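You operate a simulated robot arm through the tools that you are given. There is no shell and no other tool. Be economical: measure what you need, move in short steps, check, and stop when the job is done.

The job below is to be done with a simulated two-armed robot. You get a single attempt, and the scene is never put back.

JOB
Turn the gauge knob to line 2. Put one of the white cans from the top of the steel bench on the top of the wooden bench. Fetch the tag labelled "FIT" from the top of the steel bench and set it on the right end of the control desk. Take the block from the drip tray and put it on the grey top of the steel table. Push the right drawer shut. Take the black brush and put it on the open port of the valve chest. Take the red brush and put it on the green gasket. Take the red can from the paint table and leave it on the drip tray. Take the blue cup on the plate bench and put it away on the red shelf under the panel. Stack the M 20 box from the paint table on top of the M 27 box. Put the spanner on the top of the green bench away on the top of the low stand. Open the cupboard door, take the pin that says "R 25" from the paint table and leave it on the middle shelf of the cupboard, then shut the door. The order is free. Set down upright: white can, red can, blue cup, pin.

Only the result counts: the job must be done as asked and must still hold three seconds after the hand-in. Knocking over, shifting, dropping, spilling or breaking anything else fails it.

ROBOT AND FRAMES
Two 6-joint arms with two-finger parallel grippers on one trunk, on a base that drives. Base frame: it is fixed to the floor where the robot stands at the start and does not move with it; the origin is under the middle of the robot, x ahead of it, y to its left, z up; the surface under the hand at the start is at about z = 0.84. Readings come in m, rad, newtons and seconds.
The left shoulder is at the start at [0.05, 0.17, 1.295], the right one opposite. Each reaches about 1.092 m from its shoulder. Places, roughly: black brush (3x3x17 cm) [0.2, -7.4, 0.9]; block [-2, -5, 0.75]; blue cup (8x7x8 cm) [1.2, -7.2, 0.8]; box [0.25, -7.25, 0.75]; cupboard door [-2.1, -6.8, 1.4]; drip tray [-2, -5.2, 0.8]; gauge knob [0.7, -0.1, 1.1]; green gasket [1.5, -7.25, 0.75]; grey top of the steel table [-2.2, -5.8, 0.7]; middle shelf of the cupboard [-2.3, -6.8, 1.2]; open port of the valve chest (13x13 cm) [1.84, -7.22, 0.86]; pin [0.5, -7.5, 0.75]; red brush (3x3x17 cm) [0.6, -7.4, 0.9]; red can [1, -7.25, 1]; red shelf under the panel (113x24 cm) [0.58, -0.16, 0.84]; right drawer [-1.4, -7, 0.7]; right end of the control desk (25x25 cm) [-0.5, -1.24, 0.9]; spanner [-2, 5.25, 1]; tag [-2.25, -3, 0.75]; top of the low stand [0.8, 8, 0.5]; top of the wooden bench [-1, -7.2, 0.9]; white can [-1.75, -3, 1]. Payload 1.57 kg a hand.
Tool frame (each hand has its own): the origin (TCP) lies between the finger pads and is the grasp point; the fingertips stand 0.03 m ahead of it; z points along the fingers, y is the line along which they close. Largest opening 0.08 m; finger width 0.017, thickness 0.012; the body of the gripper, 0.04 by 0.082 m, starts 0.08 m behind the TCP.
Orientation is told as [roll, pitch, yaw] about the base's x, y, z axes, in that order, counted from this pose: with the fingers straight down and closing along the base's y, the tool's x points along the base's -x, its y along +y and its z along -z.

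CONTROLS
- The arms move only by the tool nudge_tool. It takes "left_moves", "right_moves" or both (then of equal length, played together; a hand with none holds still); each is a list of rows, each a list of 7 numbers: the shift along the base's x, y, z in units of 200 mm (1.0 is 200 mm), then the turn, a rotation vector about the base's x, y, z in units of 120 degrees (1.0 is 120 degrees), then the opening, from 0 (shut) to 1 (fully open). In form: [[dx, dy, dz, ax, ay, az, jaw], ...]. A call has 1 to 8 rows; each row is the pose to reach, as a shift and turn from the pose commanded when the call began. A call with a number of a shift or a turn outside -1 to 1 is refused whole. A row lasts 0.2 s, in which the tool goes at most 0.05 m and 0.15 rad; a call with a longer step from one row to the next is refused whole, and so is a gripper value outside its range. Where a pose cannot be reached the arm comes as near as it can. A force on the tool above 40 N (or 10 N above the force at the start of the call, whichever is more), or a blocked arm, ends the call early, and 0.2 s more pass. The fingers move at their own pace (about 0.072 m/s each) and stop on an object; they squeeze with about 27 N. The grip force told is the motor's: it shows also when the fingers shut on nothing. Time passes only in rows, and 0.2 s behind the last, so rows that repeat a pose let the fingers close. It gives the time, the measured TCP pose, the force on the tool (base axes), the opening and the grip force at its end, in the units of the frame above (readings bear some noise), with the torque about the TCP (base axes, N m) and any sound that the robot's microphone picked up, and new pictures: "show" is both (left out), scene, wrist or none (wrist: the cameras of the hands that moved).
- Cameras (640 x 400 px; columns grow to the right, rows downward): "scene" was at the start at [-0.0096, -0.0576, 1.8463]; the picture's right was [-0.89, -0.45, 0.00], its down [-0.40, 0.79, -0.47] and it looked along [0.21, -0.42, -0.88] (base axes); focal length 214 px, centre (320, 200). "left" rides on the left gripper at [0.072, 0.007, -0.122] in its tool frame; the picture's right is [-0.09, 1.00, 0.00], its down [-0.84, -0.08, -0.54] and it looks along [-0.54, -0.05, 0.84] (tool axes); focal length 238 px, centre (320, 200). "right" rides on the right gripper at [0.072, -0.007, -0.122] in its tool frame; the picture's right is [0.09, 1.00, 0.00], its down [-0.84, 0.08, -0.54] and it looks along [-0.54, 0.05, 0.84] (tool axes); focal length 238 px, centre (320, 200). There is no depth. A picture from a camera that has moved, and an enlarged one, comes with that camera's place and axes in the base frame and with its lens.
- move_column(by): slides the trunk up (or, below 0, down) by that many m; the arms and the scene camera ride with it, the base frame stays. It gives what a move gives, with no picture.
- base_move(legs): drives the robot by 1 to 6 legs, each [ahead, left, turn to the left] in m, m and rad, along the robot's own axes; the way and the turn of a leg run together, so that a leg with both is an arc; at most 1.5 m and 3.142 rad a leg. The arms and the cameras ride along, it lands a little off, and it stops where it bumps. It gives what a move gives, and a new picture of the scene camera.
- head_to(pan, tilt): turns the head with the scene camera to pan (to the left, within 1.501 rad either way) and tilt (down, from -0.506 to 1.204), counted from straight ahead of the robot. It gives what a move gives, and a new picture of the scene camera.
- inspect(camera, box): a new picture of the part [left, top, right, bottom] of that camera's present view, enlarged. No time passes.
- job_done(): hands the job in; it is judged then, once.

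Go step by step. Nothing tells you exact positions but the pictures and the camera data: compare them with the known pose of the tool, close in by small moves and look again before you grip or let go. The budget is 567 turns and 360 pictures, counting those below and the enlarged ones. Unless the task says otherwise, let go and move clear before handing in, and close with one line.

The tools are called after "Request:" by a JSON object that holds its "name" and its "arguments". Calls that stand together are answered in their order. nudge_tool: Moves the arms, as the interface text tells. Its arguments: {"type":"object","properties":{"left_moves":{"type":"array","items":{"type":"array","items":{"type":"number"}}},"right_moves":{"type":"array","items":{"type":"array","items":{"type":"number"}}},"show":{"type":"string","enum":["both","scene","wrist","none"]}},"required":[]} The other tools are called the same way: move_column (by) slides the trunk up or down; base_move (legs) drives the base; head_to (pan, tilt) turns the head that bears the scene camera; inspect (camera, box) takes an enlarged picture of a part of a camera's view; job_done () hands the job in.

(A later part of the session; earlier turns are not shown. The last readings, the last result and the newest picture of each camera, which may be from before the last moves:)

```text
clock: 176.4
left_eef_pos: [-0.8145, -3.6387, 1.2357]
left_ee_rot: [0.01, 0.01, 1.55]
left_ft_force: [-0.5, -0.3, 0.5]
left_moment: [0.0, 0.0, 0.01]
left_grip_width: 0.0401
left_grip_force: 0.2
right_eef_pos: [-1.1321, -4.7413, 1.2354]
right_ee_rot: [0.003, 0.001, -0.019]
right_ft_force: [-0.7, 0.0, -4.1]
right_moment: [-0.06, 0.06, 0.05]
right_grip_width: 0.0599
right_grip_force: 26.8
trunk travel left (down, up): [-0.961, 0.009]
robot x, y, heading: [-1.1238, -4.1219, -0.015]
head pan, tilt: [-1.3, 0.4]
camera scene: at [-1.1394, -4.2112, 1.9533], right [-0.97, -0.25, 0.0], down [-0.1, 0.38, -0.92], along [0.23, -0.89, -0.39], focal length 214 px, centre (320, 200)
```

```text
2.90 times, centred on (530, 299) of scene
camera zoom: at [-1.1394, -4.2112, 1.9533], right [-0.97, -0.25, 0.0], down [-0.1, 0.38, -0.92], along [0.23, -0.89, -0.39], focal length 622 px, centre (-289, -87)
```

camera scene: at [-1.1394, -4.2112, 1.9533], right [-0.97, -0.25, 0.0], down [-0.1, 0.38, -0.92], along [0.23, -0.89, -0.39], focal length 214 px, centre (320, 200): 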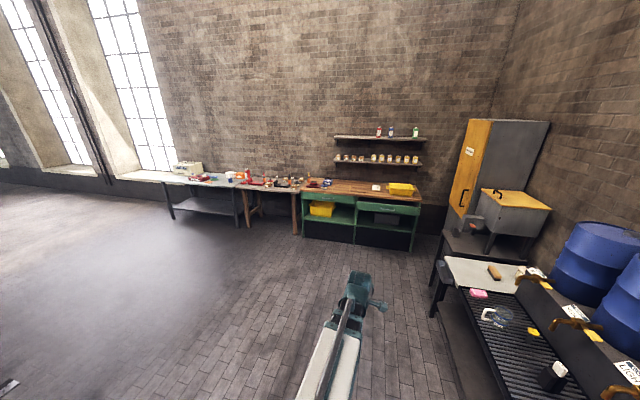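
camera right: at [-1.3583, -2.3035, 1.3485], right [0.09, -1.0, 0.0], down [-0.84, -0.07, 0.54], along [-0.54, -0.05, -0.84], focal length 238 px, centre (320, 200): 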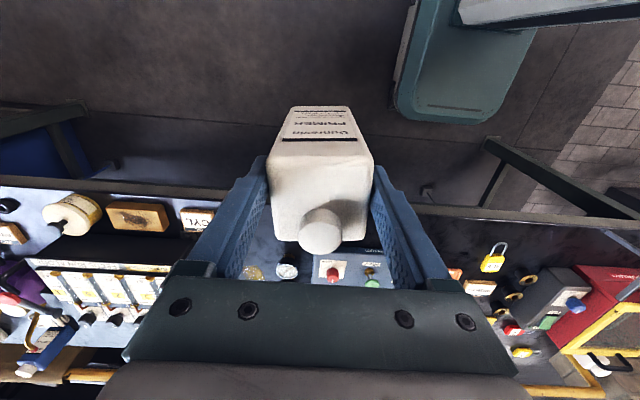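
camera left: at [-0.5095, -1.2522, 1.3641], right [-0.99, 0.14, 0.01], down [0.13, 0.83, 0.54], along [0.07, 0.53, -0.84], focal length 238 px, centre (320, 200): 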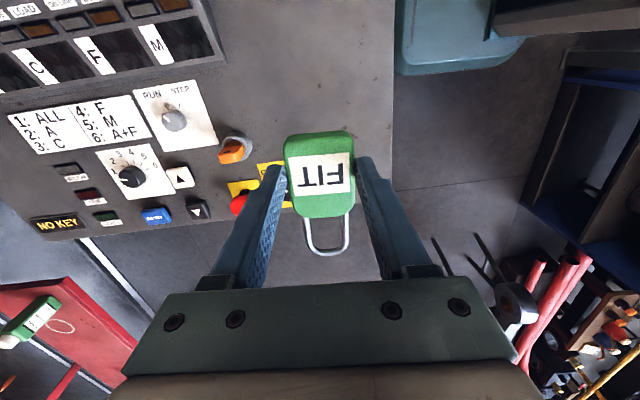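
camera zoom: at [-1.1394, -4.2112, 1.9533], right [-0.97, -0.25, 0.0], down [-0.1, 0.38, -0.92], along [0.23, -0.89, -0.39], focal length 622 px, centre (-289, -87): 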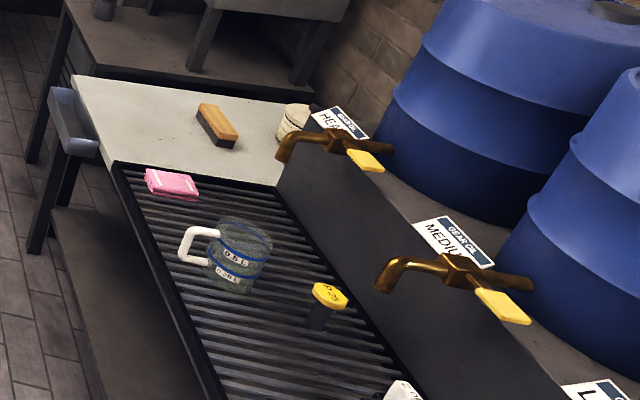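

The right drawer of the wooden bench is open; the pink block lies on the drip tray. I turn to face the far wall and drive nearer.

Request:
{"name": "base_move", "arguments": {"legs": [[0, 0, -1.555], [1.0, 0, 0], [0.9, 0, 0]]}}

Request:
{"name": "head_to", "arguments": {"pan": 0, "tilt": 0.75}}

```text
clock: 189.8
left_eef_pos: [-0.7451, -6.3407, 1.235]
left_ee_rot: [0.008, 0.009, -0.055]
left_ft_force: [1.0, 0.5, 0.7]
left_moment: [0.01, -0.01, 0.0]
left_grip_width: 0.0401
left_grip_force: 0.1
right_eef_pos: [-1.836, -5.9854, 1.2351]
right_ee_rot: [0.001, 0.002, -1.621]
right_ft_force: [0.0, 0.7, -4.5]
right_moment: [0.06, 0.0, 0.0]
right_grip_width: 0.0597
right_grip_force: 27.4
trunk travel left (down, up): [-0.961, 0.009]
robot x, y, heading: [-1.2159, -6.0127, -1.621]
head pan, tilt: [-1.3, 0.4]
camera scene: at [-1.3038, -5.9951, 1.9533], right [-0.22, 0.98, 0.0], down [0.38, 0.08, -0.92], along [-0.9, -0.2, -0.39], focal length 214 px, centre (320, 200)
```

scene: 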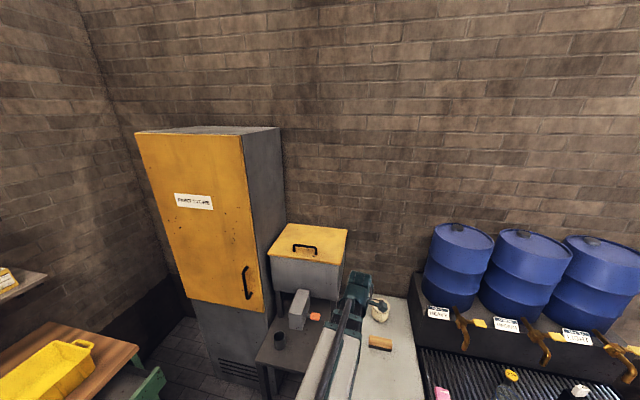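

```text
clock: 191.3
left_eef_pos: [-0.7451, -6.339, 1.236]
left_ee_rot: [0.011, 0.01, -0.054]
left_ft_force: [-0.4, 0.4, 1.1]
left_moment: [-0.03, -0.03, 0.01]
left_grip_width: 0.04
left_grip_force: 0.1
right_eef_pos: [-1.835, -5.9849, 1.2338]
right_ee_rot: [0.001, -0.001, -1.623]
right_ft_force: [0.3, 0.3, -4.5]
right_moment: [0.02, 0.0, -0.03]
right_grip_width: 0.06
right_grip_force: 27.3
trunk travel left (down, up): [-0.961, 0.009]
robot x, y, heading: [-1.2111, -6.0137, -1.623]
head pan, tilt: [0.0, 0.75]
camera scene: at [-1.2177, -6.0571, 1.9222], right [-1.0, 0.05, 0.0], down [0.04, 0.68, -0.73], along [-0.04, -0.73, -0.68], focal length 214 px, centre (320, 200)
```

scene: 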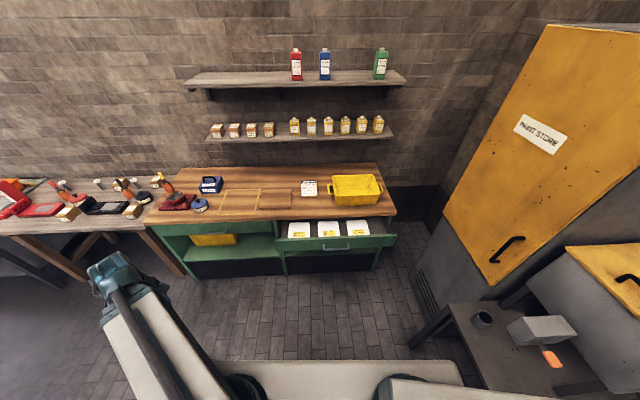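

Request:
{"name": "nudge_tool", "arguments": {"right_moves": [[0.02, -0.2, 0, 0, 0, 0, 0], [0.04, -0.4, 0, 0, 0, 0, 0], [0.06, -0.6, 0, 0, 0, 0, 0], [0.08, -0.8, 0, 0, 0, 0, 0], [0.1, -1, 0, 0, 0, 0, 0]], "show": "none"}}

Request:
{"name": "nudge_tool", "arguments": {"right_moves": [[0.12, -0.18, 0, 0, 0, 0, 0], [0.24, -0.36, 0, 0, 0, 0, 0], [0.36, -0.54, 0, 0, 0, 0, 0], [0.48, -0.72, 0, 0, 0, 0, 0], [0.6, -0.88, 0, 0, 0, 0, 0], [0.7, -1, 0, 0, 0, 0, 0]], "show": "none"}}

Request:
{"name": "nudge_tool", "arguments": {"right_moves": [[0.2, -0.14, 0, 0, 0, 0, 0], [0.4, -0.28, 0, 0, 0, 0, 0], [0.6, -0.42, 0, 0, 0, 0, 0], [0.8, -0.56, 0, 0, 0, 0, 0], [1, -0.7, 0, 0, 0, 0, 0]], "show": "none"}}

Request:
{"name": "nudge_tool", "arguments": {"right_moves": [[0.2, -0.08, 0, 0, 0, 0, 0], [0.4, -0.16, 0, 0, 0, 0, 0], [0.6, -0.24, 0, 0, 0, 0, 0], [0.8, -0.3, 0, 0, 0, 0, 0]], "show": "none"}}

Request:
{"name": "base_move", "arguments": {"legs": [[0, 0, 0.052], [0.22, 0, 0]]}}

Request:
{"name": "head_to", "arguments": {"pan": 0, "tilt": 0.95}}

```text
clock: 192.5
left_eef_pos: [-0.7449, -6.3413, 1.236]
left_ee_rot: [0.01, 0.009, -0.054]
left_ft_force: [0.7, -0.3, -0.9]
left_moment: [0.03, -0.01, -0.01]
left_grip_width: 0.0397
left_grip_force: 0.1
right_eef_pos: [-1.817, -6.1865, 1.2348]
right_ee_rot: [0.004, 0.0, -1.623]
right_ft_force: [0.2, -0.1, -4.6]
right_moment: [0.03, 0.04, -0.06]
right_grip_width: 0.0599
right_grip_force: 27.0
trunk travel left (down, up): [-0.961, 0.009]
robot x, y, heading: [-1.215, -6.0142, -1.623]
head pan, tilt: [0.0, 0.75]
```

```text
clock: 193.9
left_eef_pos: [-0.7443, -6.341, 1.235]
left_ee_rot: [0.01, 0.008, -0.053]
left_ft_force: [-0.7, 0.5, -0.3]
left_moment: [-0.01, -0.03, 0.03]
left_grip_width: 0.0401
left_grip_force: 0.1
right_eef_pos: [-1.6772, -6.387, 1.236]
right_ee_rot: [0.0, 0.002, -1.623]
right_ft_force: [-0.3, 0.0, -4.7]
right_moment: [0.04, 0.0, 0.02]
right_grip_width: 0.0599
right_grip_force: 27.1
trunk travel left (down, up): [-0.961, 0.009]
robot x, y, heading: [-1.219, -6.0111, -1.621]
head pan, tilt: [0.0, 0.75]
```

```text
clock: 195.1
left_eef_pos: [-0.7435, -6.3405, 1.2345]
left_ee_rot: [0.01, 0.009, -0.054]
left_ft_force: [0.0, 0.0, -1.0]
left_moment: [-0.01, -0.01, -0.03]
left_grip_width: 0.04
left_grip_force: 0.0
right_eef_pos: [-1.4737, -6.529, 1.2355]
right_ee_rot: [-0.001, 0.002, -1.624]
right_ft_force: [0.3, -1.0, -6.0]
right_moment: [0.07, -0.01, 0.0]
right_grip_width: 0.0601
right_grip_force: 27.1
trunk travel left (down, up): [-0.961, 0.009]
robot x, y, heading: [-1.2138, -6.0167, -1.623]
head pan, tilt: [0.0, 0.75]
```

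```text
clock: 196.1
left_eef_pos: [-0.7436, -6.3409, 1.2364]
left_ee_rot: [0.011, 0.01, -0.054]
left_ft_force: [0.5, 0.1, -0.1]
left_moment: [0.01, -0.03, 0.0]
left_grip_width: 0.04
left_grip_force: 0.1
right_eef_pos: [-1.3156, -6.5873, 1.2354]
right_ee_rot: [-0.001, 0.001, -1.622]
right_ft_force: [-0.2, -0.1, -3.3]
right_moment: [0.05, -0.03, -0.01]
right_grip_width: 0.0598
right_grip_force: 27.5
trunk travel left (down, up): [-0.961, 0.009]
robot x, y, heading: [-1.2168, -6.0097, -1.628]
head pan, tilt: [0.0, 0.75]
```

```text
clock: 198.2
left_eef_pos: [-0.7275, -6.5323, 1.236]
left_ee_rot: [0.009, 0.008, 0.002]
left_ft_force: [-0.2, -0.5, 0.8]
left_moment: [0.03, 0.01, -0.01]
left_grip_width: 0.04
left_grip_force: 0.2
right_eef_pos: [-1.2846, -6.8113, 1.2353]
right_ee_rot: [0.0, 0.002, -1.567]
right_ft_force: [0.8, 0.1, -4.9]
right_moment: [0.05, -0.02, -0.02]
right_grip_width: 0.0597
right_grip_force: 27.3
trunk travel left (down, up): [-0.961, 0.009]
robot x, y, heading: [-1.2154, -6.2332, -1.572]
head pan, tilt: [0.0, 0.75]
camera scene: at [-1.2147, -6.2776, 1.9221], right [-1.0, 0.0, 0.0], down [0.0, 0.68, -0.73], along [0.0, -0.73, -0.68], focal length 214 px, centre (320, 200)
```

scene: 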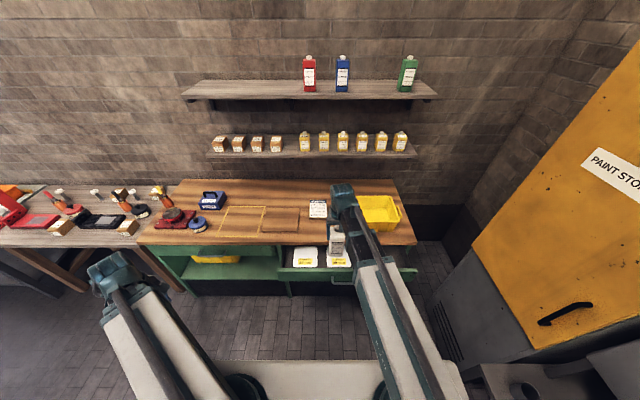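

```text
clock: 198.9
left_eef_pos: [-0.7267, -6.5306, 1.2362]
left_ee_rot: [0.01, 0.009, 0.001]
left_ft_force: [-0.1, 0.3, 0.1]
left_moment: [-0.05, -0.02, 0.03]
left_grip_width: 0.04
left_grip_force: 0.1
right_eef_pos: [-1.2845, -6.8089, 1.2358]
right_ee_rot: [0.001, 0.0, -1.569]
right_ft_force: [0.2, 0.5, -5.0]
right_moment: [0.05, 0.01, -0.01]
right_grip_width: 0.06
right_grip_force: 27.5
trunk travel left (down, up): [-0.961, 0.009]
robot x, y, heading: [-1.2174, -6.2323, -1.567]
head pan, tilt: [0.0, 0.949]
camera scene: at [-1.2147, -6.2651, 1.9067], right [-1.0, 0.0, 0.0], down [0.0, 0.81, -0.58], along [0.0, -0.58, -0.81], focal length 214 px, centre (320, 200)
```

scene: 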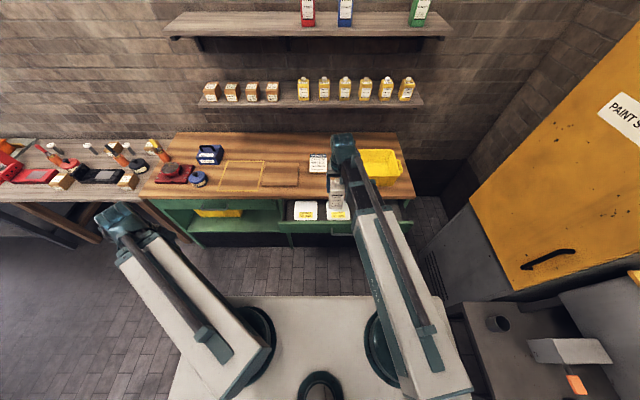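

Free spot for the can: about [-1.25, -7.12] on the wooden bench. I move there and lower.

Request:
{"name": "base_move", "arguments": {"legs": [[0.1, 0, 0]]}}

Request:
{"name": "nudge_tool", "arguments": {"right_moves": [[0.04, -0.2, 0, 0, 0, 0, 0], [0.08, -0.4, 0, 0, 0, 0, 0], [0.12, -0.6, 0, 0, 0, 0, 0], [0.16, -0.8, 0, 0, 0, 0, 0], [0.17, -1, 0, 0, 0, 0, 0]], "show": "wrist"}}

```text
clock: 200.0
left_eef_pos: [-0.7274, -6.6331, 1.2361]
left_ee_rot: [0.011, 0.008, 0.0]
left_ft_force: [0.0, -0.2, 0.2]
left_moment: [0.04, 0.01, -0.02]
left_grip_width: 0.0398
left_grip_force: 0.0
right_eef_pos: [-1.2857, -6.9099, 1.2339]
right_ee_rot: [0.0, 0.004, -1.568]
right_ft_force: [0.6, -1.3, -4.9]
right_moment: [0.02, 0.02, 0.0]
right_grip_width: 0.06
right_grip_force: 27.1
trunk travel left (down, up): [-0.961, 0.009]
robot x, y, heading: [-1.2197, -6.3316, -1.571]
head pan, tilt: [0.0, 0.949]
camera scene: at [-1.2147, -6.367, 1.9066], right [-1.0, 0.0, 0.0], down [0.0, 0.81, -0.58], along [0.0, -0.58, -0.81], focal length 214 px, centre (320, 200)
```

scene: 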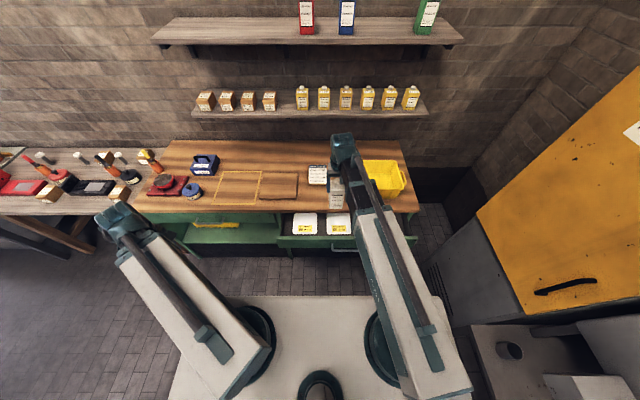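

```text
clock: 201.2
left_eef_pos: [-0.7271, -6.6321, 1.236]
left_ee_rot: [0.012, 0.009, 0.0]
left_ft_force: [-0.5, -0.1, 0.1]
left_moment: [0.0, -0.02, -0.04]
left_grip_width: 0.0403
left_grip_force: 0.1
right_eef_pos: [-1.2522, -7.11, 1.236]
right_ee_rot: [0.0, 0.001, -1.566]
right_ft_force: [-0.2, -1.0, -4.5]
right_moment: [0.05, -0.01, 0.02]
right_grip_width: 0.0597
right_grip_force: 27.4
trunk travel left (down, up): [-0.961, 0.009]
robot x, y, heading: [-1.2176, -6.3312, -1.573]
head pan, tilt: [0.0, 0.949]
camera right: at [-1.2598, -7.0397, 1.3558], right [1.0, 0.09, 0.0], down [0.08, -0.84, 0.54], along [0.05, -0.54, -0.84], focal length 238 px, centre (320, 200)
```

right: 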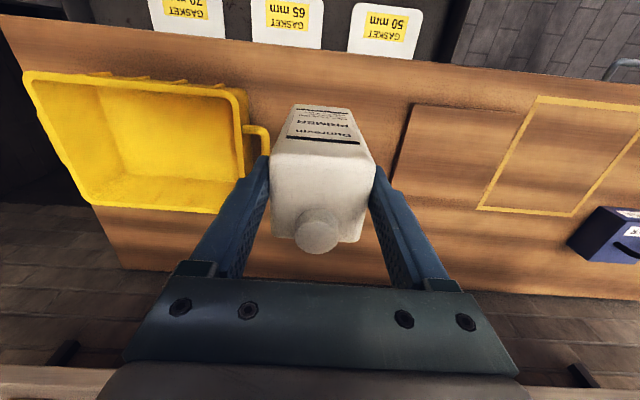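

Request:
{"name": "nudge_tool", "arguments": {"right_moves": [[0, -0.1, 0, 0, 0, 0, 0], [0, -0.1, 0, 0, 0, 0, 0]], "show": "none"}}

Request:
{"name": "move_column", "arguments": {"by": -0.19}}

Request:
{"name": "inspect", "arguments": {"camera": "right", "box": [0, 0, 640, 400]}}

Request:
{"name": "inspect", "arguments": {"camera": "scene", "box": [240, 80, 432, 200]}}

```text
clock: 201.8
left_eef_pos: [-0.727, -6.6305, 1.2351]
left_ee_rot: [0.009, 0.008, 0.0]
left_ft_force: [-0.5, 0.0, 0.2]
left_moment: [-0.02, 0.0, 0.01]
left_grip_width: 0.04
left_grip_force: 0.1
right_eef_pos: [-1.2515, -7.1299, 1.2359]
right_ee_rot: [0.001, 0.0, -1.567]
right_ft_force: [0.7, 0.5, -3.6]
right_moment: [0.0, 0.0, -0.03]
right_grip_width: 0.0599
right_grip_force: 26.6
trunk travel left (down, up): [-0.961, 0.009]
robot x, y, heading: [-1.2158, -6.3312, -1.572]
head pan, tilt: [0.0, 0.949]
```

```text
clock: 203.9
left_eef_pos: [-0.7286, -6.6318, 1.0463]
left_ee_rot: [0.011, 0.007, 0.001]
left_ft_force: [0.2, 0.0, 0.7]
left_moment: [-0.02, -0.04, -0.04]
left_grip_width: 0.0402
left_grip_force: 0.0
right_eef_pos: [-1.2521, -7.1296, 1.046]
right_ee_rot: [0.001, 0.001, -1.569]
right_ft_force: [-0.4, -0.3, -3.6]
right_moment: [0.03, -0.04, 0.02]
right_grip_width: 0.0596
right_grip_force: 26.6
trunk travel left (down, up): [-0.771, 0.199]
robot x, y, heading: [-1.2143, -6.3305, -1.567]
head pan, tilt: [0.0, 0.949]
```

```text
1.00 times, centred on (320, 200) of right (not enlarged: the box is as wide or as high as the picture)
camera zoom: at [-1.2598, -7.0574, 1.1664], right [1.0, 0.09, 0.0], down [0.08, -0.84, 0.54], along [0.05, -0.54, -0.84], focal length 238 px, centre (320, 200)
```

zoom: 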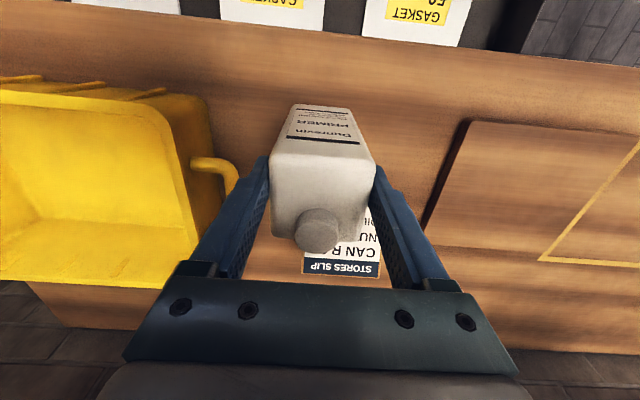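

```text
3.33 times, centred on (336, 140) of scene
camera zoom: at [-1.2146, -6.365, 1.7167], right [-1.0, 0.0, 0.0], down [0.0, 0.81, -0.58], along [0.0, -0.58, -0.81], focal length 715 px, centre (267, 400)
```

zoom: 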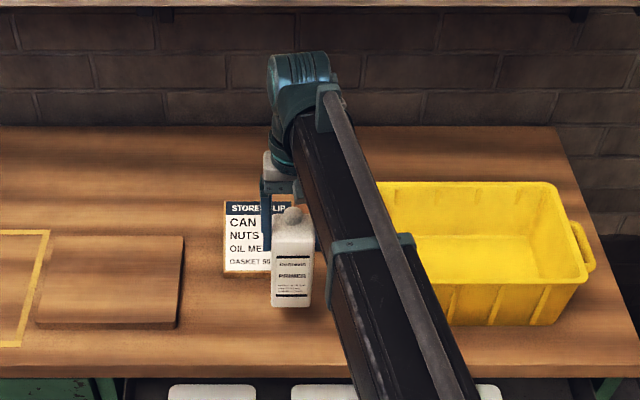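

Request:
{"name": "move_column", "arguments": {"by": -0.04}}

Request:
{"name": "move_column", "arguments": {"by": -0.012}}

Request:
{"name": "inspect", "arguments": {"camera": "scene", "box": [270, 100, 366, 160]}}

```text
clock: 204.8
left_eef_pos: [-0.7268, -6.6323, 1.0057]
left_ee_rot: [0.009, 0.009, 0.001]
left_ft_force: [-0.1, -0.6, -0.9]
left_moment: [-0.01, -0.01, 0.02]
left_grip_width: 0.0401
left_grip_force: 0.1
right_eef_pos: [-1.2515, -7.1293, 1.0069]
right_ee_rot: [-0.001, 0.002, -1.569]
right_ft_force: [-0.2, 0.0, -5.1]
right_moment: [0.02, -0.02, -0.02]
right_grip_width: 0.0599
right_grip_force: 26.6
trunk travel left (down, up): [-0.731, 0.239]
robot x, y, heading: [-1.2189, -6.3325, -1.569]
head pan, tilt: [0.0, 0.949]
```

```text
clock: 205.3
left_eef_pos: [-0.7271, -6.6319, 0.9936]
left_ee_rot: [0.01, 0.008, -0.001]
left_ft_force: [0.3, 0.7, 0.1]
left_moment: [-0.01, 0.02, 0.02]
left_grip_width: 0.04
left_grip_force: 0.1
right_eef_pos: [-1.2516, -7.129, 0.9932]
right_ee_rot: [0.0, 0.002, -1.569]
right_ft_force: [0.9, 0.0, -4.3]
right_moment: [0.02, 0.0, 0.03]
right_grip_width: 0.0595
right_grip_force: 27.2
trunk travel left (down, up): [-0.719, 0.251]
robot x, y, heading: [-1.2188, -6.3308, -1.569]
head pan, tilt: [0.0, 0.949]
```

```text
6.67 times, centred on (318, 130) of scene
camera zoom: at [-1.2147, -6.3649, 1.6646], right [-1.0, 0.0, 0.0], down [0.0, 0.81, -0.58], along [0.0, -0.58, -0.81], focal length 1430 px, centre (333, 667)
```

zoom: 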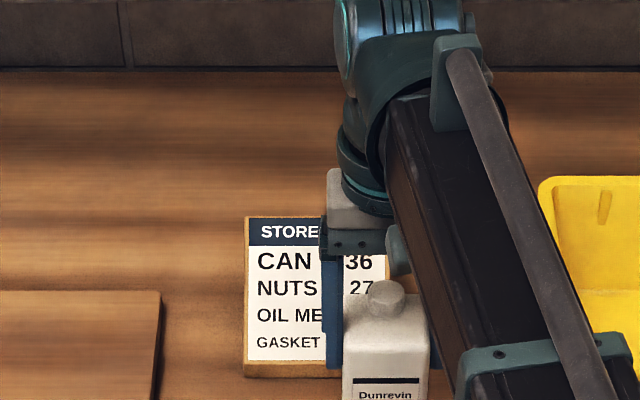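

Request:
{"name": "move_column", "arguments": {"by": -0.008}}

Request:
{"name": "move_column", "arguments": {"by": -0.008}}

Request:
{"name": "inspect", "arguments": {"camera": "scene", "box": [280, 130, 376, 190]}}

```text
clock: 205.9
left_eef_pos: [-0.7263, -6.6303, 0.9859]
left_ee_rot: [0.008, 0.007, 0.0]
left_ft_force: [-0.9, 0.9, 0.3]
left_moment: [-0.02, -0.01, -0.01]
left_grip_width: 0.04
left_grip_force: 0.0
right_eef_pos: [-1.2536, -7.1286, 0.9868]
right_ee_rot: [0.001, -0.001, -1.569]
right_ft_force: [-1.1, -4.4, 22.5]
right_moment: [0.09, 0.08, -0.02]
right_grip_width: 0.06
right_grip_force: 27.6
trunk travel left (down, up): [-0.711, 0.259]
robot x, y, heading: [-1.2116, -6.3315, -1.573]
head pan, tilt: [0.0, 0.949]
```

```text
clock: 206.5
left_eef_pos: [-0.7266, -6.6296, 0.978]
left_ee_rot: [0.01, 0.009, 0.0]
left_ft_force: [-0.8, 0.1, 0.2]
left_moment: [-0.02, -0.01, 0.0]
left_grip_width: 0.04
left_grip_force: 0.1
right_eef_pos: [-1.2514, -7.127, 0.9792]
right_ee_rot: [0.0, 0.001, -1.568]
right_ft_force: [1.4, 2.9, 19.8]
right_moment: [-0.35, 0.13, -0.18]
right_grip_width: 0.06
right_grip_force: 26.7
trunk travel left (down, up): [-0.703, 0.267]
robot x, y, heading: [-1.2118, -6.3318, -1.573]
head pan, tilt: [0.0, 0.949]
```

```text
6.67 times, centred on (328, 160) of scene
camera zoom: at [-1.2143, -6.362, 1.6486], right [-1.0, 0.0, 0.0], down [0.0, 0.81, -0.58], along [0.0, -0.58, -0.81], focal length 1430 px, centre (267, 467)
```

zoom: 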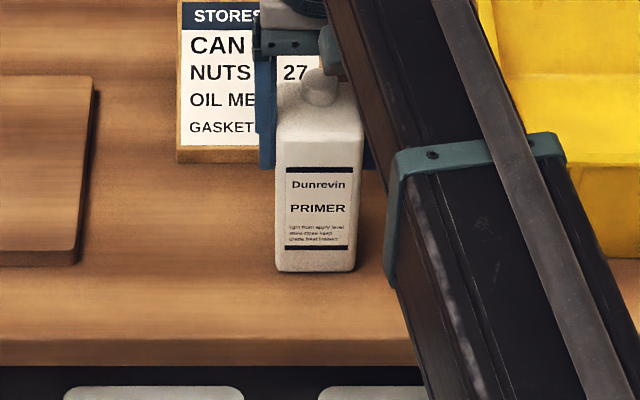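

Can stands on the bench. Release and rise.

Request:
{"name": "nudge_tool", "arguments": {"right_moves": [[0, 0, 0, 0, 0, 0, 0.9], [0, 0, 0, 0, 0, 0, 1], [0, 0, 0, 0, 0, 0, 1]], "show": "none"}}

Request:
{"name": "move_column", "arguments": {"by": 0.24}}

Request:
{"name": "inspect", "arguments": {"camera": "right", "box": [0, 0, 640, 400]}}

```text
clock: 207.3
left_eef_pos: [-0.7284, -6.6324, 0.9782]
left_ee_rot: [0.012, 0.009, 0.001]
left_ft_force: [0.7, -0.1, -0.1]
left_moment: [-0.02, 0.02, 0.02]
left_grip_width: 0.04
left_grip_force: 0.1
right_eef_pos: [-1.2523, -7.1298, 0.9764]
right_ee_rot: [0.0, 0.0, -1.57]
right_ft_force: [0.4, 0.7, -0.7]
right_moment: [-0.01, -0.01, 0.02]
right_grip_width: 0.08
right_grip_force: 0.0
trunk travel left (down, up): [-0.703, 0.267]
robot x, y, heading: [-1.2185, -6.3299, -1.568]
head pan, tilt: [0.0, 0.949]
```

```text
clock: 209.8
left_eef_pos: [-0.7264, -6.6315, 1.217]
left_ee_rot: [0.011, 0.008, 0.0]
left_ft_force: [0.3, 0.8, -0.6]
left_moment: [0.01, 0.03, 0.02]
left_grip_width: 0.04
left_grip_force: 0.0
right_eef_pos: [-1.2527, -7.1296, 1.2177]
right_ee_rot: [0.0, 0.001, -1.571]
right_ft_force: [0.4, 0.2, -0.6]
right_moment: [-0.01, 0.01, -0.02]
right_grip_width: 0.08
right_grip_force: 0.1
trunk travel left (down, up): [-0.943, 0.027]
robot x, y, heading: [-1.2145, -6.33, -1.573]
head pan, tilt: [0.0, 0.949]
```

```text
1.00 times, centred on (320, 200) of right (not enlarged: the box is as wide or as high as the picture)
camera zoom: at [-1.2597, -7.0573, 1.3385], right [1.0, 0.09, 0.0], down [0.08, -0.84, 0.54], along [0.05, -0.54, -0.84], focal length 238 px, centre (320, 200)
```

zoom: 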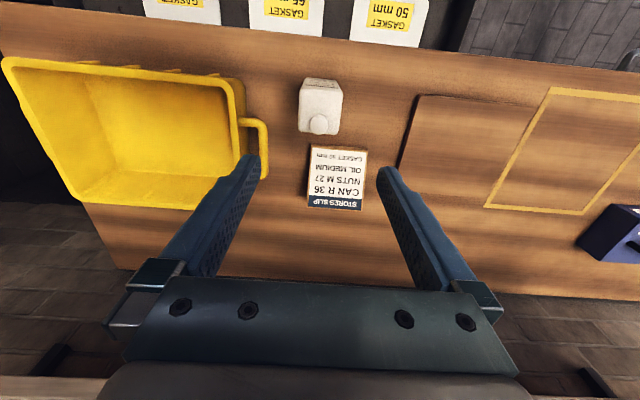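

White can is on the wooden bench. Next the drawer: I back the base off and bring the right hand in front of the drawer face.

Request:
{"name": "base_move", "arguments": {"legs": [[-0.28, 0, 0]]}}

Request:
{"name": "nudge_tool", "arguments": {"right_moves": [[0, 0.2, 0, 0, 0, 0, 0.5], [0, 0.4, 0, 0, 0, 0, 0], [0, 0.6, 0, 0, 0, 0, 0], [0, 0.7, 0, 0, 0, 0, 0]], "show": "wrist"}}

Request:
{"name": "inspect", "arguments": {"camera": "scene", "box": [240, 110, 432, 230]}}

```text
clock: 211.8
left_eef_pos: [-0.728, -6.3468, 1.2173]
left_ee_rot: [0.008, 0.01, 0.002]
left_ft_force: [-1.0, -0.4, -0.4]
left_moment: [-0.02, 0.01, -0.01]
left_grip_width: 0.0398
left_grip_force: 0.0
right_eef_pos: [-1.2514, -6.8461, 1.2179]
right_ee_rot: [0.0, 0.0, -1.567]
right_ft_force: [1.1, 0.6, -0.7]
right_moment: [-0.01, -0.01, 0.01]
right_grip_width: 0.0799
right_grip_force: 0.0
trunk travel left (down, up): [-0.943, 0.027]
robot x, y, heading: [-1.2137, -6.0455, -1.571]
head pan, tilt: [0.0, 0.949]
camera scene: at [-1.2148, -6.08, 1.8887], right [-1.0, 0.0, 0.0], down [0.0, 0.81, -0.58], along [0.0, -0.58, -0.81], focal length 214 px, centre (320, 200)
```

scene: 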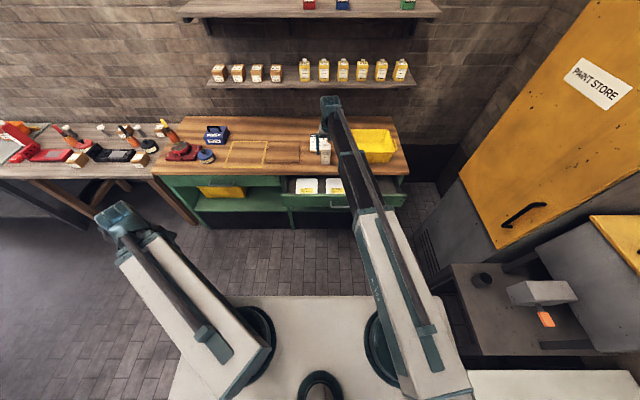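

```text
clock: 212.8
left_eef_pos: [-0.727, -6.3466, 1.2176]
left_ee_rot: [0.01, 0.009, 0.001]
left_ft_force: [-0.2, 0.4, 0.3]
left_moment: [-0.01, -0.01, 0.01]
left_grip_width: 0.0403
left_grip_force: 0.1
right_eef_pos: [-1.2541, -6.7051, 1.2187]
right_ee_rot: [0.001, -0.001, -1.567]
right_ft_force: [0.0, 1.0, 0.4]
right_moment: [-0.02, -0.02, 0.0]
right_grip_width: 0.0001
right_grip_force: 21.5
trunk travel left (down, up): [-0.943, 0.027]
robot x, y, heading: [-1.2163, -6.0504, -1.571]
head pan, tilt: [0.0, 0.949]
camera right: at [-1.2607, -6.6327, 1.3386], right [1.0, 0.1, 0.0], down [0.08, -0.84, 0.54], along [0.05, -0.54, -0.84], focal length 238 px, centre (320, 200)
```

right: 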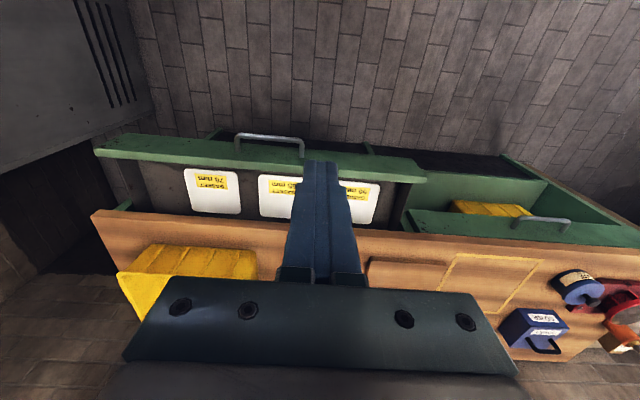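

```text
3.33 times, centred on (336, 170) of scene
camera zoom: at [-1.2148, -6.0816, 1.8887], right [-1.0, 0.0, 0.0], down [0.0, 0.81, -0.58], along [0.0, -0.58, -0.81], focal length 715 px, centre (267, 300)
```

zoom: 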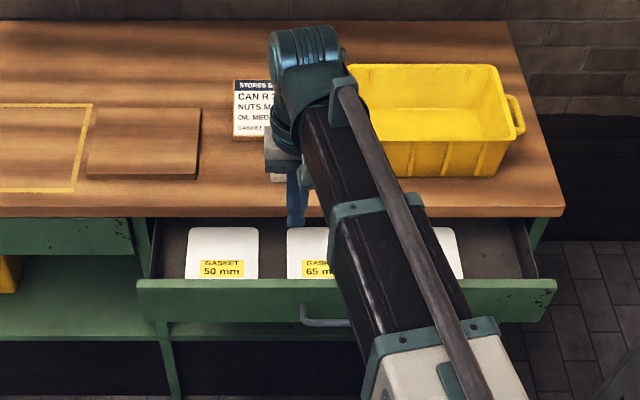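

Request:
{"name": "nudge_tool", "arguments": {"right_moves": [[-0.25, 0, 0, 0, 0, 0, 0], [-0.5, 0, 0, 0, 0, 0, 0], [-0.75, 0, 0, 0, 0, 0, 0], [-1, 0, 0, 0, 0, 0, 0]], "show": "none"}}

Request:
{"name": "nudge_tool", "arguments": {"right_moves": [[-0.25, 0, 0, 0, 0, 0, 0], [-0.25, 0, 0, 0, 0, 0, 0]], "show": "none"}}

Request:
{"name": "move_column", "arguments": {"by": -0.35}}

Request:
{"name": "inspect", "arguments": {"camera": "right", "box": [0, 0, 640, 400]}}

Request:
{"name": "inspect", "arguments": {"camera": "scene", "box": [240, 60, 496, 220]}}

```text
clock: 213.8
left_eef_pos: [-0.7275, -6.3489, 1.2183]
left_ee_rot: [0.011, 0.008, 0.002]
left_ft_force: [0.1, 0.0, 0.6]
left_moment: [-0.03, 0.0, 0.02]
left_grip_width: 0.0399
left_grip_force: 0.1
right_eef_pos: [-1.453, -6.7067, 1.2175]
right_ee_rot: [0.002, 0.0, -1.566]
right_ft_force: [0.1, -0.2, 0.1]
right_moment: [0.01, -0.05, 0.02]
right_grip_width: 0.0
right_grip_force: 22.0
trunk travel left (down, up): [-0.943, 0.027]
robot x, y, heading: [-1.2141, -6.0495, -1.57]
head pan, tilt: [0.0, 0.949]
```

```text
clock: 214.4
left_eef_pos: [-0.726, -6.3492, 1.2164]
left_ee_rot: [0.009, 0.011, 0.001]
left_ft_force: [1.2, -0.2, -0.1]
left_moment: [0.05, 0.01, 0.0]
left_grip_width: 0.04
left_grip_force: 0.1
right_eef_pos: [-1.5002, -6.7067, 1.2177]
right_ee_rot: [0.0, -0.001, -1.567]
right_ft_force: [0.5, 0.2, 0.7]
right_moment: [0.0, -0.02, -0.02]
right_grip_width: 0.0
right_grip_force: 21.2
trunk travel left (down, up): [-0.943, 0.027]
robot x, y, heading: [-1.2152, -6.0491, -1.57]
head pan, tilt: [0.0, 0.949]
```

```text
clock: 217.8
left_eef_pos: [-0.7278, -6.3477, 0.8675]
left_ee_rot: [0.01, 0.008, 0.002]
left_ft_force: [-0.4, 0.1, -0.5]
left_moment: [0.01, 0.01, 0.03]
left_grip_width: 0.04
left_grip_force: 0.0
right_eef_pos: [-1.501, -6.7068, 0.8683]
right_ee_rot: [0.001, 0.002, -1.567]
right_ft_force: [1.1, 0.4, -0.4]
right_moment: [0.01, -0.01, 0.0]
right_grip_width: 0.0
right_grip_force: 21.0
trunk travel left (down, up): [-0.593, 0.377]
robot x, y, heading: [-1.2179, -6.0506, -1.568]
head pan, tilt: [0.0, 0.949]
```

```text
1.00 times, centred on (320, 200) of right (not enlarged: the box is as wide or as high as the picture)
camera zoom: at [-1.5079, -6.6346, 0.9886], right [1.0, 0.1, 0.0], down [0.08, -0.84, 0.54], along [0.05, -0.54, -0.84], focal length 238 px, centre (320, 200)
```

zoom: 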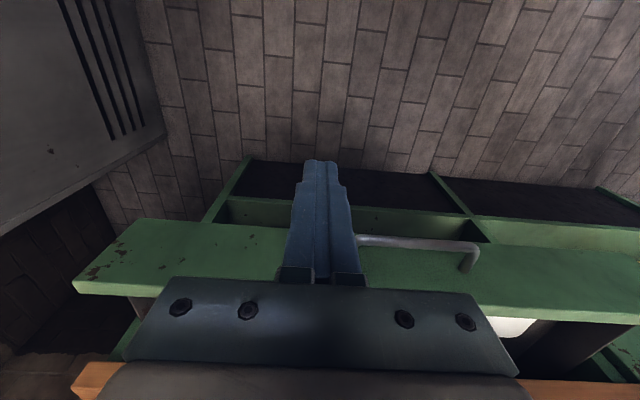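

```text
2.50 times, centred on (368, 140) of scene
camera zoom: at [-1.2149, -6.0815, 1.5387], right [-1.0, 0.0, 0.0], down [0.0, 0.81, -0.58], along [0.0, -0.58, -0.81], focal length 536 px, centre (200, 350)
```

zoom: 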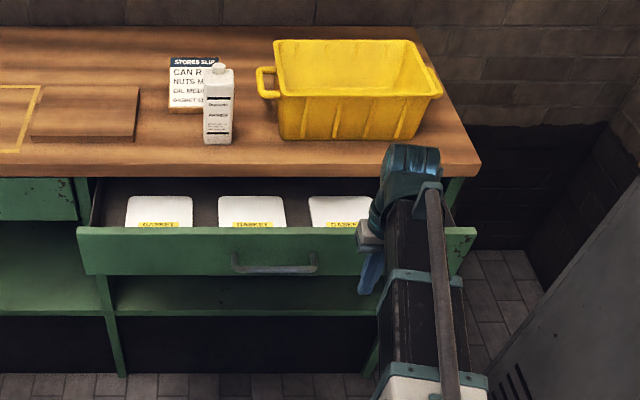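

Request:
{"name": "move_column", "arguments": {"by": -0.055}}

Request:
{"name": "nudge_tool", "arguments": {"right_moves": [[0, -0.2, 0, 0, 0, 0, 0], [0, -0.4, 0, 0, 0, 0, 0], [0, -0.6, 0, 0, 0, 0, 0], [0, -0.8, 0, 0, 0, 0, 0]], "show": "wrist"}}

```text
clock: 218.7
left_eef_pos: [-0.7276, -6.3473, 0.8128]
left_ee_rot: [0.01, 0.008, 0.002]
left_ft_force: [-0.1, 0.0, 0.4]
left_moment: [-0.02, -0.02, 0.02]
left_grip_width: 0.0399
left_grip_force: 0.1
right_eef_pos: [-1.501, -6.7079, 0.8127]
right_ee_rot: [0.0, 0.001, -1.568]
right_ft_force: [0.0, 0.1, -0.2]
right_moment: [0.0, 0.02, 0.03]
right_grip_width: 0.0
right_grip_force: 21.6
trunk travel left (down, up): [-0.538, 0.432]
robot x, y, heading: [-1.215, -6.0484, -1.565]
head pan, tilt: [0.0, 0.949]
```

```text
clock: 219.7
left_eef_pos: [-0.7269, -6.3473, 0.8125]
left_ee_rot: [0.011, 0.008, 0.002]
left_ft_force: [-0.5, -1.0, 0.4]
left_moment: [0.0, -0.03, -0.02]
left_grip_width: 0.0398
left_grip_force: 0.0
right_eef_pos: [-1.4984, -6.8672, 0.8123]
right_ee_rot: [-0.001, 0.001, -1.569]
right_ft_force: [0.2, -0.1, -0.2]
right_moment: [0.02, 0.01, -0.01]
right_grip_width: 0.0
right_grip_force: 21.3
trunk travel left (down, up): [-0.538, 0.432]
robot x, y, heading: [-1.2212, -6.0457, -1.572]
head pan, tilt: [0.0, 0.949]
camera right: at [-1.5055, -6.7949, 0.9336], right [1.0, 0.1, 0.0], down [0.08, -0.84, 0.54], along [0.05, -0.54, -0.84], focal length 238 px, centre (320, 200)
```

right: 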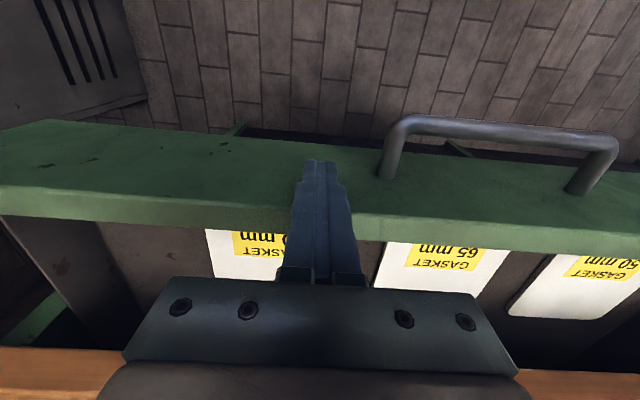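

Request:
{"name": "nudge_tool", "arguments": {"right_moves": [[0, -0.12, 0, 0, 0, 0, 0], [0, -0.24, 0, 0, 0, 0, 0], [0, -0.36, 0, 0, 0, 0, 0], [0, -0.48, 0, 0, 0, 0, 0], [0, -0.55, 0, 0, 0, 0, 0]], "show": "wrist"}}

Request:
{"name": "inspect", "arguments": {"camera": "scene", "box": [240, 60, 496, 220]}}

```text
clock: 220.9
left_eef_pos: [-0.7274, -6.3482, 0.8128]
left_ee_rot: [0.01, 0.009, 0.001]
left_ft_force: [-0.2, -0.6, -0.7]
left_moment: [-0.03, -0.01, 0.0]
left_grip_width: 0.0401
left_grip_force: 0.1
right_eef_pos: [-1.5003, -6.9633, 0.8119]
right_ee_rot: [0.001, 0.0, -1.567]
right_ft_force: [0.1, -0.3, 0.0]
right_moment: [0.03, 0.02, 0.05]
right_grip_width: 0.0
right_grip_force: 21.6
right hand out of reach, approached as far as the arm can: row 5
trunk travel left (down, up): [-0.538, 0.432]
robot x, y, heading: [-1.2134, -6.0491, -1.567]
head pan, tilt: [0.0, 0.949]
camera right: at [-1.5074, -6.8909, 0.9335], right [1.0, 0.1, 0.0], down [0.08, -0.84, 0.54], along [0.05, -0.54, -0.84], focal length 238 px, centre (320, 200)
```

right: 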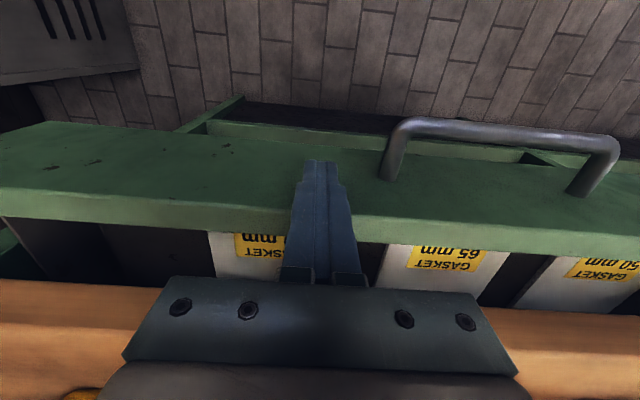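

```text
2.50 times, centred on (368, 140) of scene
camera zoom: at [-1.2149, -6.0817, 1.4837], right [-1.0, 0.0, 0.0], down [0.0, 0.81, -0.58], along [0.0, -0.58, -0.81], focal length 536 px, centre (200, 350)
```

zoom: 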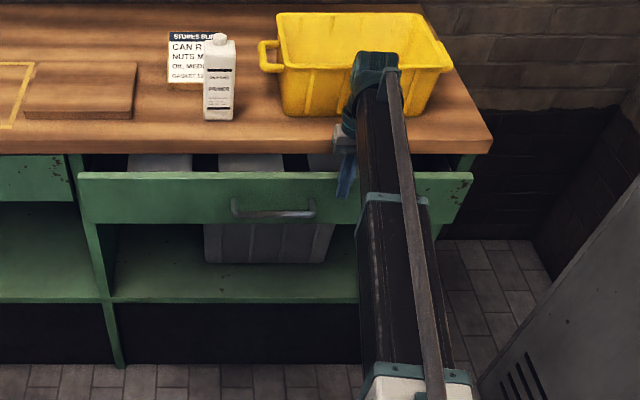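

Request:
{"name": "nudge_tool", "arguments": {"right_moves": [[0, 0.2, 0, 0, 0, 0, 0], [0, 0.4, 0, 0, 0, 0, 0], [0, 0.6, 0, 0, 0, 0, 0], [0, 0.75, 0, 0, 0, 0, 0]], "show": "none"}}

Request:
{"name": "base_move", "arguments": {"legs": [[0.13, 0, 0]]}}

Request:
{"name": "nudge_tool", "arguments": {"right_moves": [[0, -0.1, 0, 0, 0, 0, 0], [0, -0.18, 0, 0, 0, 0, 0], [0, -0.26, 0, 0, 0, 0, 0], [0, -0.34, 0, 0, 0, 0, 0], [0, -0.42, 0, 0, 0, 0, 0], [0, -0.5, 0, 0, 0, 0, 0]], "show": "wrist"}}

```text
clock: 221.9
left_eef_pos: [-0.727, -6.3475, 0.8128]
left_ee_rot: [0.009, 0.01, 0.002]
left_ft_force: [0.4, 0.2, -0.5]
left_moment: [0.0, -0.04, -0.01]
left_grip_width: 0.0399
left_grip_force: 0.1
right_eef_pos: [-1.5006, -6.8111, 0.8139]
right_ee_rot: [-0.002, -0.001, -1.568]
right_ft_force: [-0.7, 0.7, 1.0]
right_moment: [0.03, 0.05, 0.02]
right_grip_width: 0.0001
right_grip_force: 21.6
trunk travel left (down, up): [-0.538, 0.432]
robot x, y, heading: [-1.217, -6.047, -1.568]
head pan, tilt: [0.0, 0.949]
```

```text
clock: 223.2
left_eef_pos: [-0.7272, -6.4766, 0.8118]
left_ee_rot: [0.01, 0.01, 0.0]
left_ft_force: [-0.2, 0.1, 0.5]
left_moment: [0.0, 0.02, -0.02]
left_grip_width: 0.0401
left_grip_force: 0.0
right_eef_pos: [-1.5009, -6.9412, 0.812]
right_ee_rot: [-0.001, 0.0, -1.569]
right_ft_force: [-1.0, -0.1, -0.4]
right_moment: [-0.01, -0.04, 0.03]
right_grip_width: 0.0
right_grip_force: 20.9
trunk travel left (down, up): [-0.538, 0.432]
robot x, y, heading: [-1.2151, -6.1775, -1.567]
head pan, tilt: [0.0, 0.949]
camera scene: at [-1.2147, -6.2103, 1.4836], right [-1.0, 0.0, 0.0], down [0.0, 0.81, -0.58], along [0.0, -0.58, -0.81], focal length 214 px, centre (320, 200)
```

scene: 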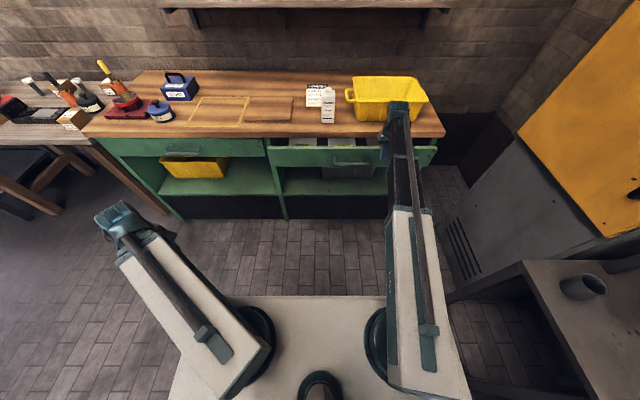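

```text
clock: 224.6
left_eef_pos: [-0.7264, -6.4754, 0.8134]
left_ee_rot: [0.008, 0.008, -0.001]
left_ft_force: [-0.3, -0.4, -0.4]
left_moment: [-0.01, 0.03, 0.0]
left_grip_width: 0.0401
left_grip_force: 0.2
right_eef_pos: [-1.5003, -7.0359, 0.8138]
right_ee_rot: [0.001, 0.006, -1.568]
right_ft_force: [4.7, 34.8, -17.9]
right_moment: [-1.41, 0.12, -0.16]
right_grip_width: 0.0
right_grip_force: 21.2
trunk travel left (down, up): [-0.538, 0.432]
robot x, y, heading: [-1.2148, -6.1747, -1.574]
head pan, tilt: [0.0, 0.949]
camera right: at [-1.5067, -6.9631, 0.9343], right [1.0, 0.09, 0.0], down [0.08, -0.84, 0.54], along [0.05, -0.53, -0.84], focal length 238 px, centre (320, 200)
```

right: 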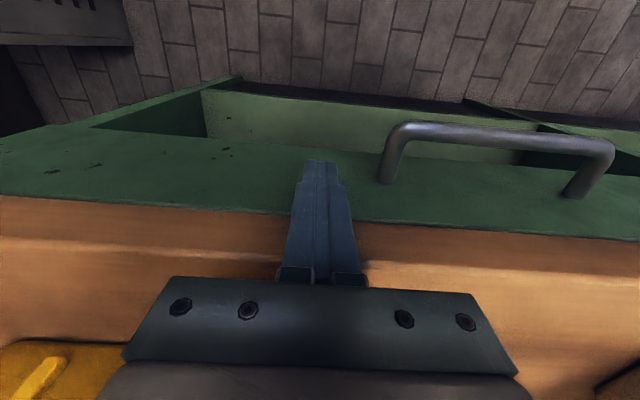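

Request:
{"name": "inspect", "arguments": {"camera": "scene", "box": [220, 90, 476, 250]}}

```text
2.50 times, centred on (348, 170) of scene
camera zoom: at [-1.2149, -6.2081, 1.4832], right [-1.0, 0.0, 0.0], down [0.0, 0.81, -0.58], along [0.0, -0.58, -0.81], focal length 536 px, centre (250, 275)
```

zoom: 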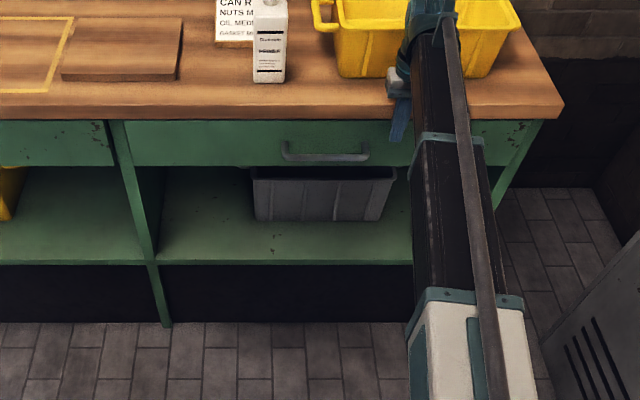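

Drawer is flush and hit its stop. I retreat and raise, then turn to the drip tray for the block.

Request:
{"name": "nudge_tool", "arguments": {"right_moves": [[0, 0.2, 0, 0, 0, 0, 0], [0, 0.4, 0, 0, 0, 0, 0], [0, 0.6, 0, 0, 0, 0, 0], [0, 0.8, 0, 0, 0, 0, 0]], "show": "none"}}

Request:
{"name": "inspect", "arguments": {"camera": "scene", "box": [220, 90, 476, 250]}}

Request:
{"name": "move_column", "arguments": {"by": 0.41}}

Request:
{"name": "head_to", "arguments": {"pan": -1.45, "tilt": 0.75}}

```text
clock: 225.6
left_eef_pos: [-0.728, -6.4762, 0.8134]
left_ee_rot: [0.01, 0.009, 0.0]
left_ft_force: [0.1, -1.3, 0.3]
left_moment: [0.01, 0.0, -0.05]
left_grip_width: 0.0399
left_grip_force: 0.1
right_eef_pos: [-1.5013, -6.8777, 0.8133]
right_ee_rot: [0.001, 0.002, -1.568]
right_ft_force: [-0.5, 0.5, 0.5]
right_moment: [0.0, -0.04, -0.04]
right_grip_width: 0.0
right_grip_force: 21.7
trunk travel left (down, up): [-0.538, 0.432]
robot x, y, heading: [-1.217, -6.1784, -1.568]
head pan, tilt: [0.0, 0.949]
```

```text
2.50 times, centred on (348, 170) of scene
camera zoom: at [-1.2147, -6.2099, 1.4837], right [-1.0, 0.0, 0.0], down [0.0, 0.81, -0.58], along [0.0, -0.58, -0.81], focal length 536 px, centre (250, 275)
```

zoom: 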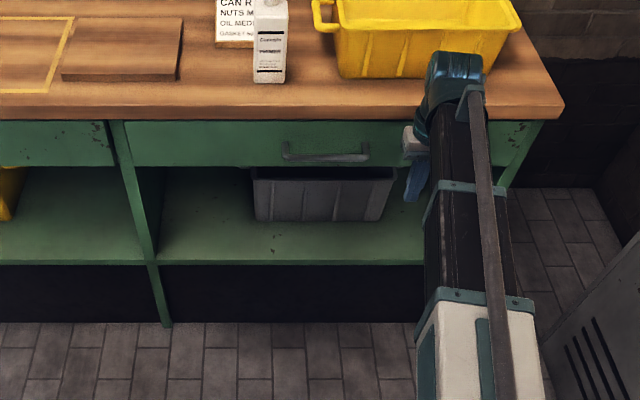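

```text
refused: 0.41 is not a number from -0.4 to 0.4
```

```text
clock: 227.2
left_eef_pos: [-0.7277, -6.4766, 0.8135]
left_ee_rot: [0.009, 0.009, 0.0]
left_ft_force: [0.4, 0.0, -0.6]
left_moment: [-0.02, 0.03, -0.04]
left_grip_width: 0.0401
left_grip_force: 0.0
right_eef_pos: [-1.5003, -6.8779, 0.8138]
right_ee_rot: [0.001, 0.002, -1.568]
right_ft_force: [0.1, -0.3, 0.2]
right_moment: [0.02, 0.04, -0.03]
right_grip_width: 0.0003
right_grip_force: 20.8
trunk travel left (down, up): [-0.538, 0.432]
robot x, y, heading: [-1.2161, -6.1752, -1.567]
head pan, tilt: [-1.45, 0.75]
camera scene: at [-1.297, -6.1474, 1.4992], right [-0.12, 0.99, 0.0], down [0.68, 0.08, -0.73], along [-0.73, -0.09, -0.68], focal length 214 px, centre (320, 200)
```

scene: 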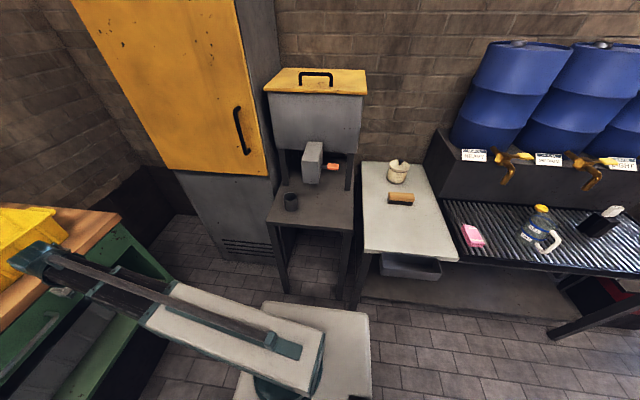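

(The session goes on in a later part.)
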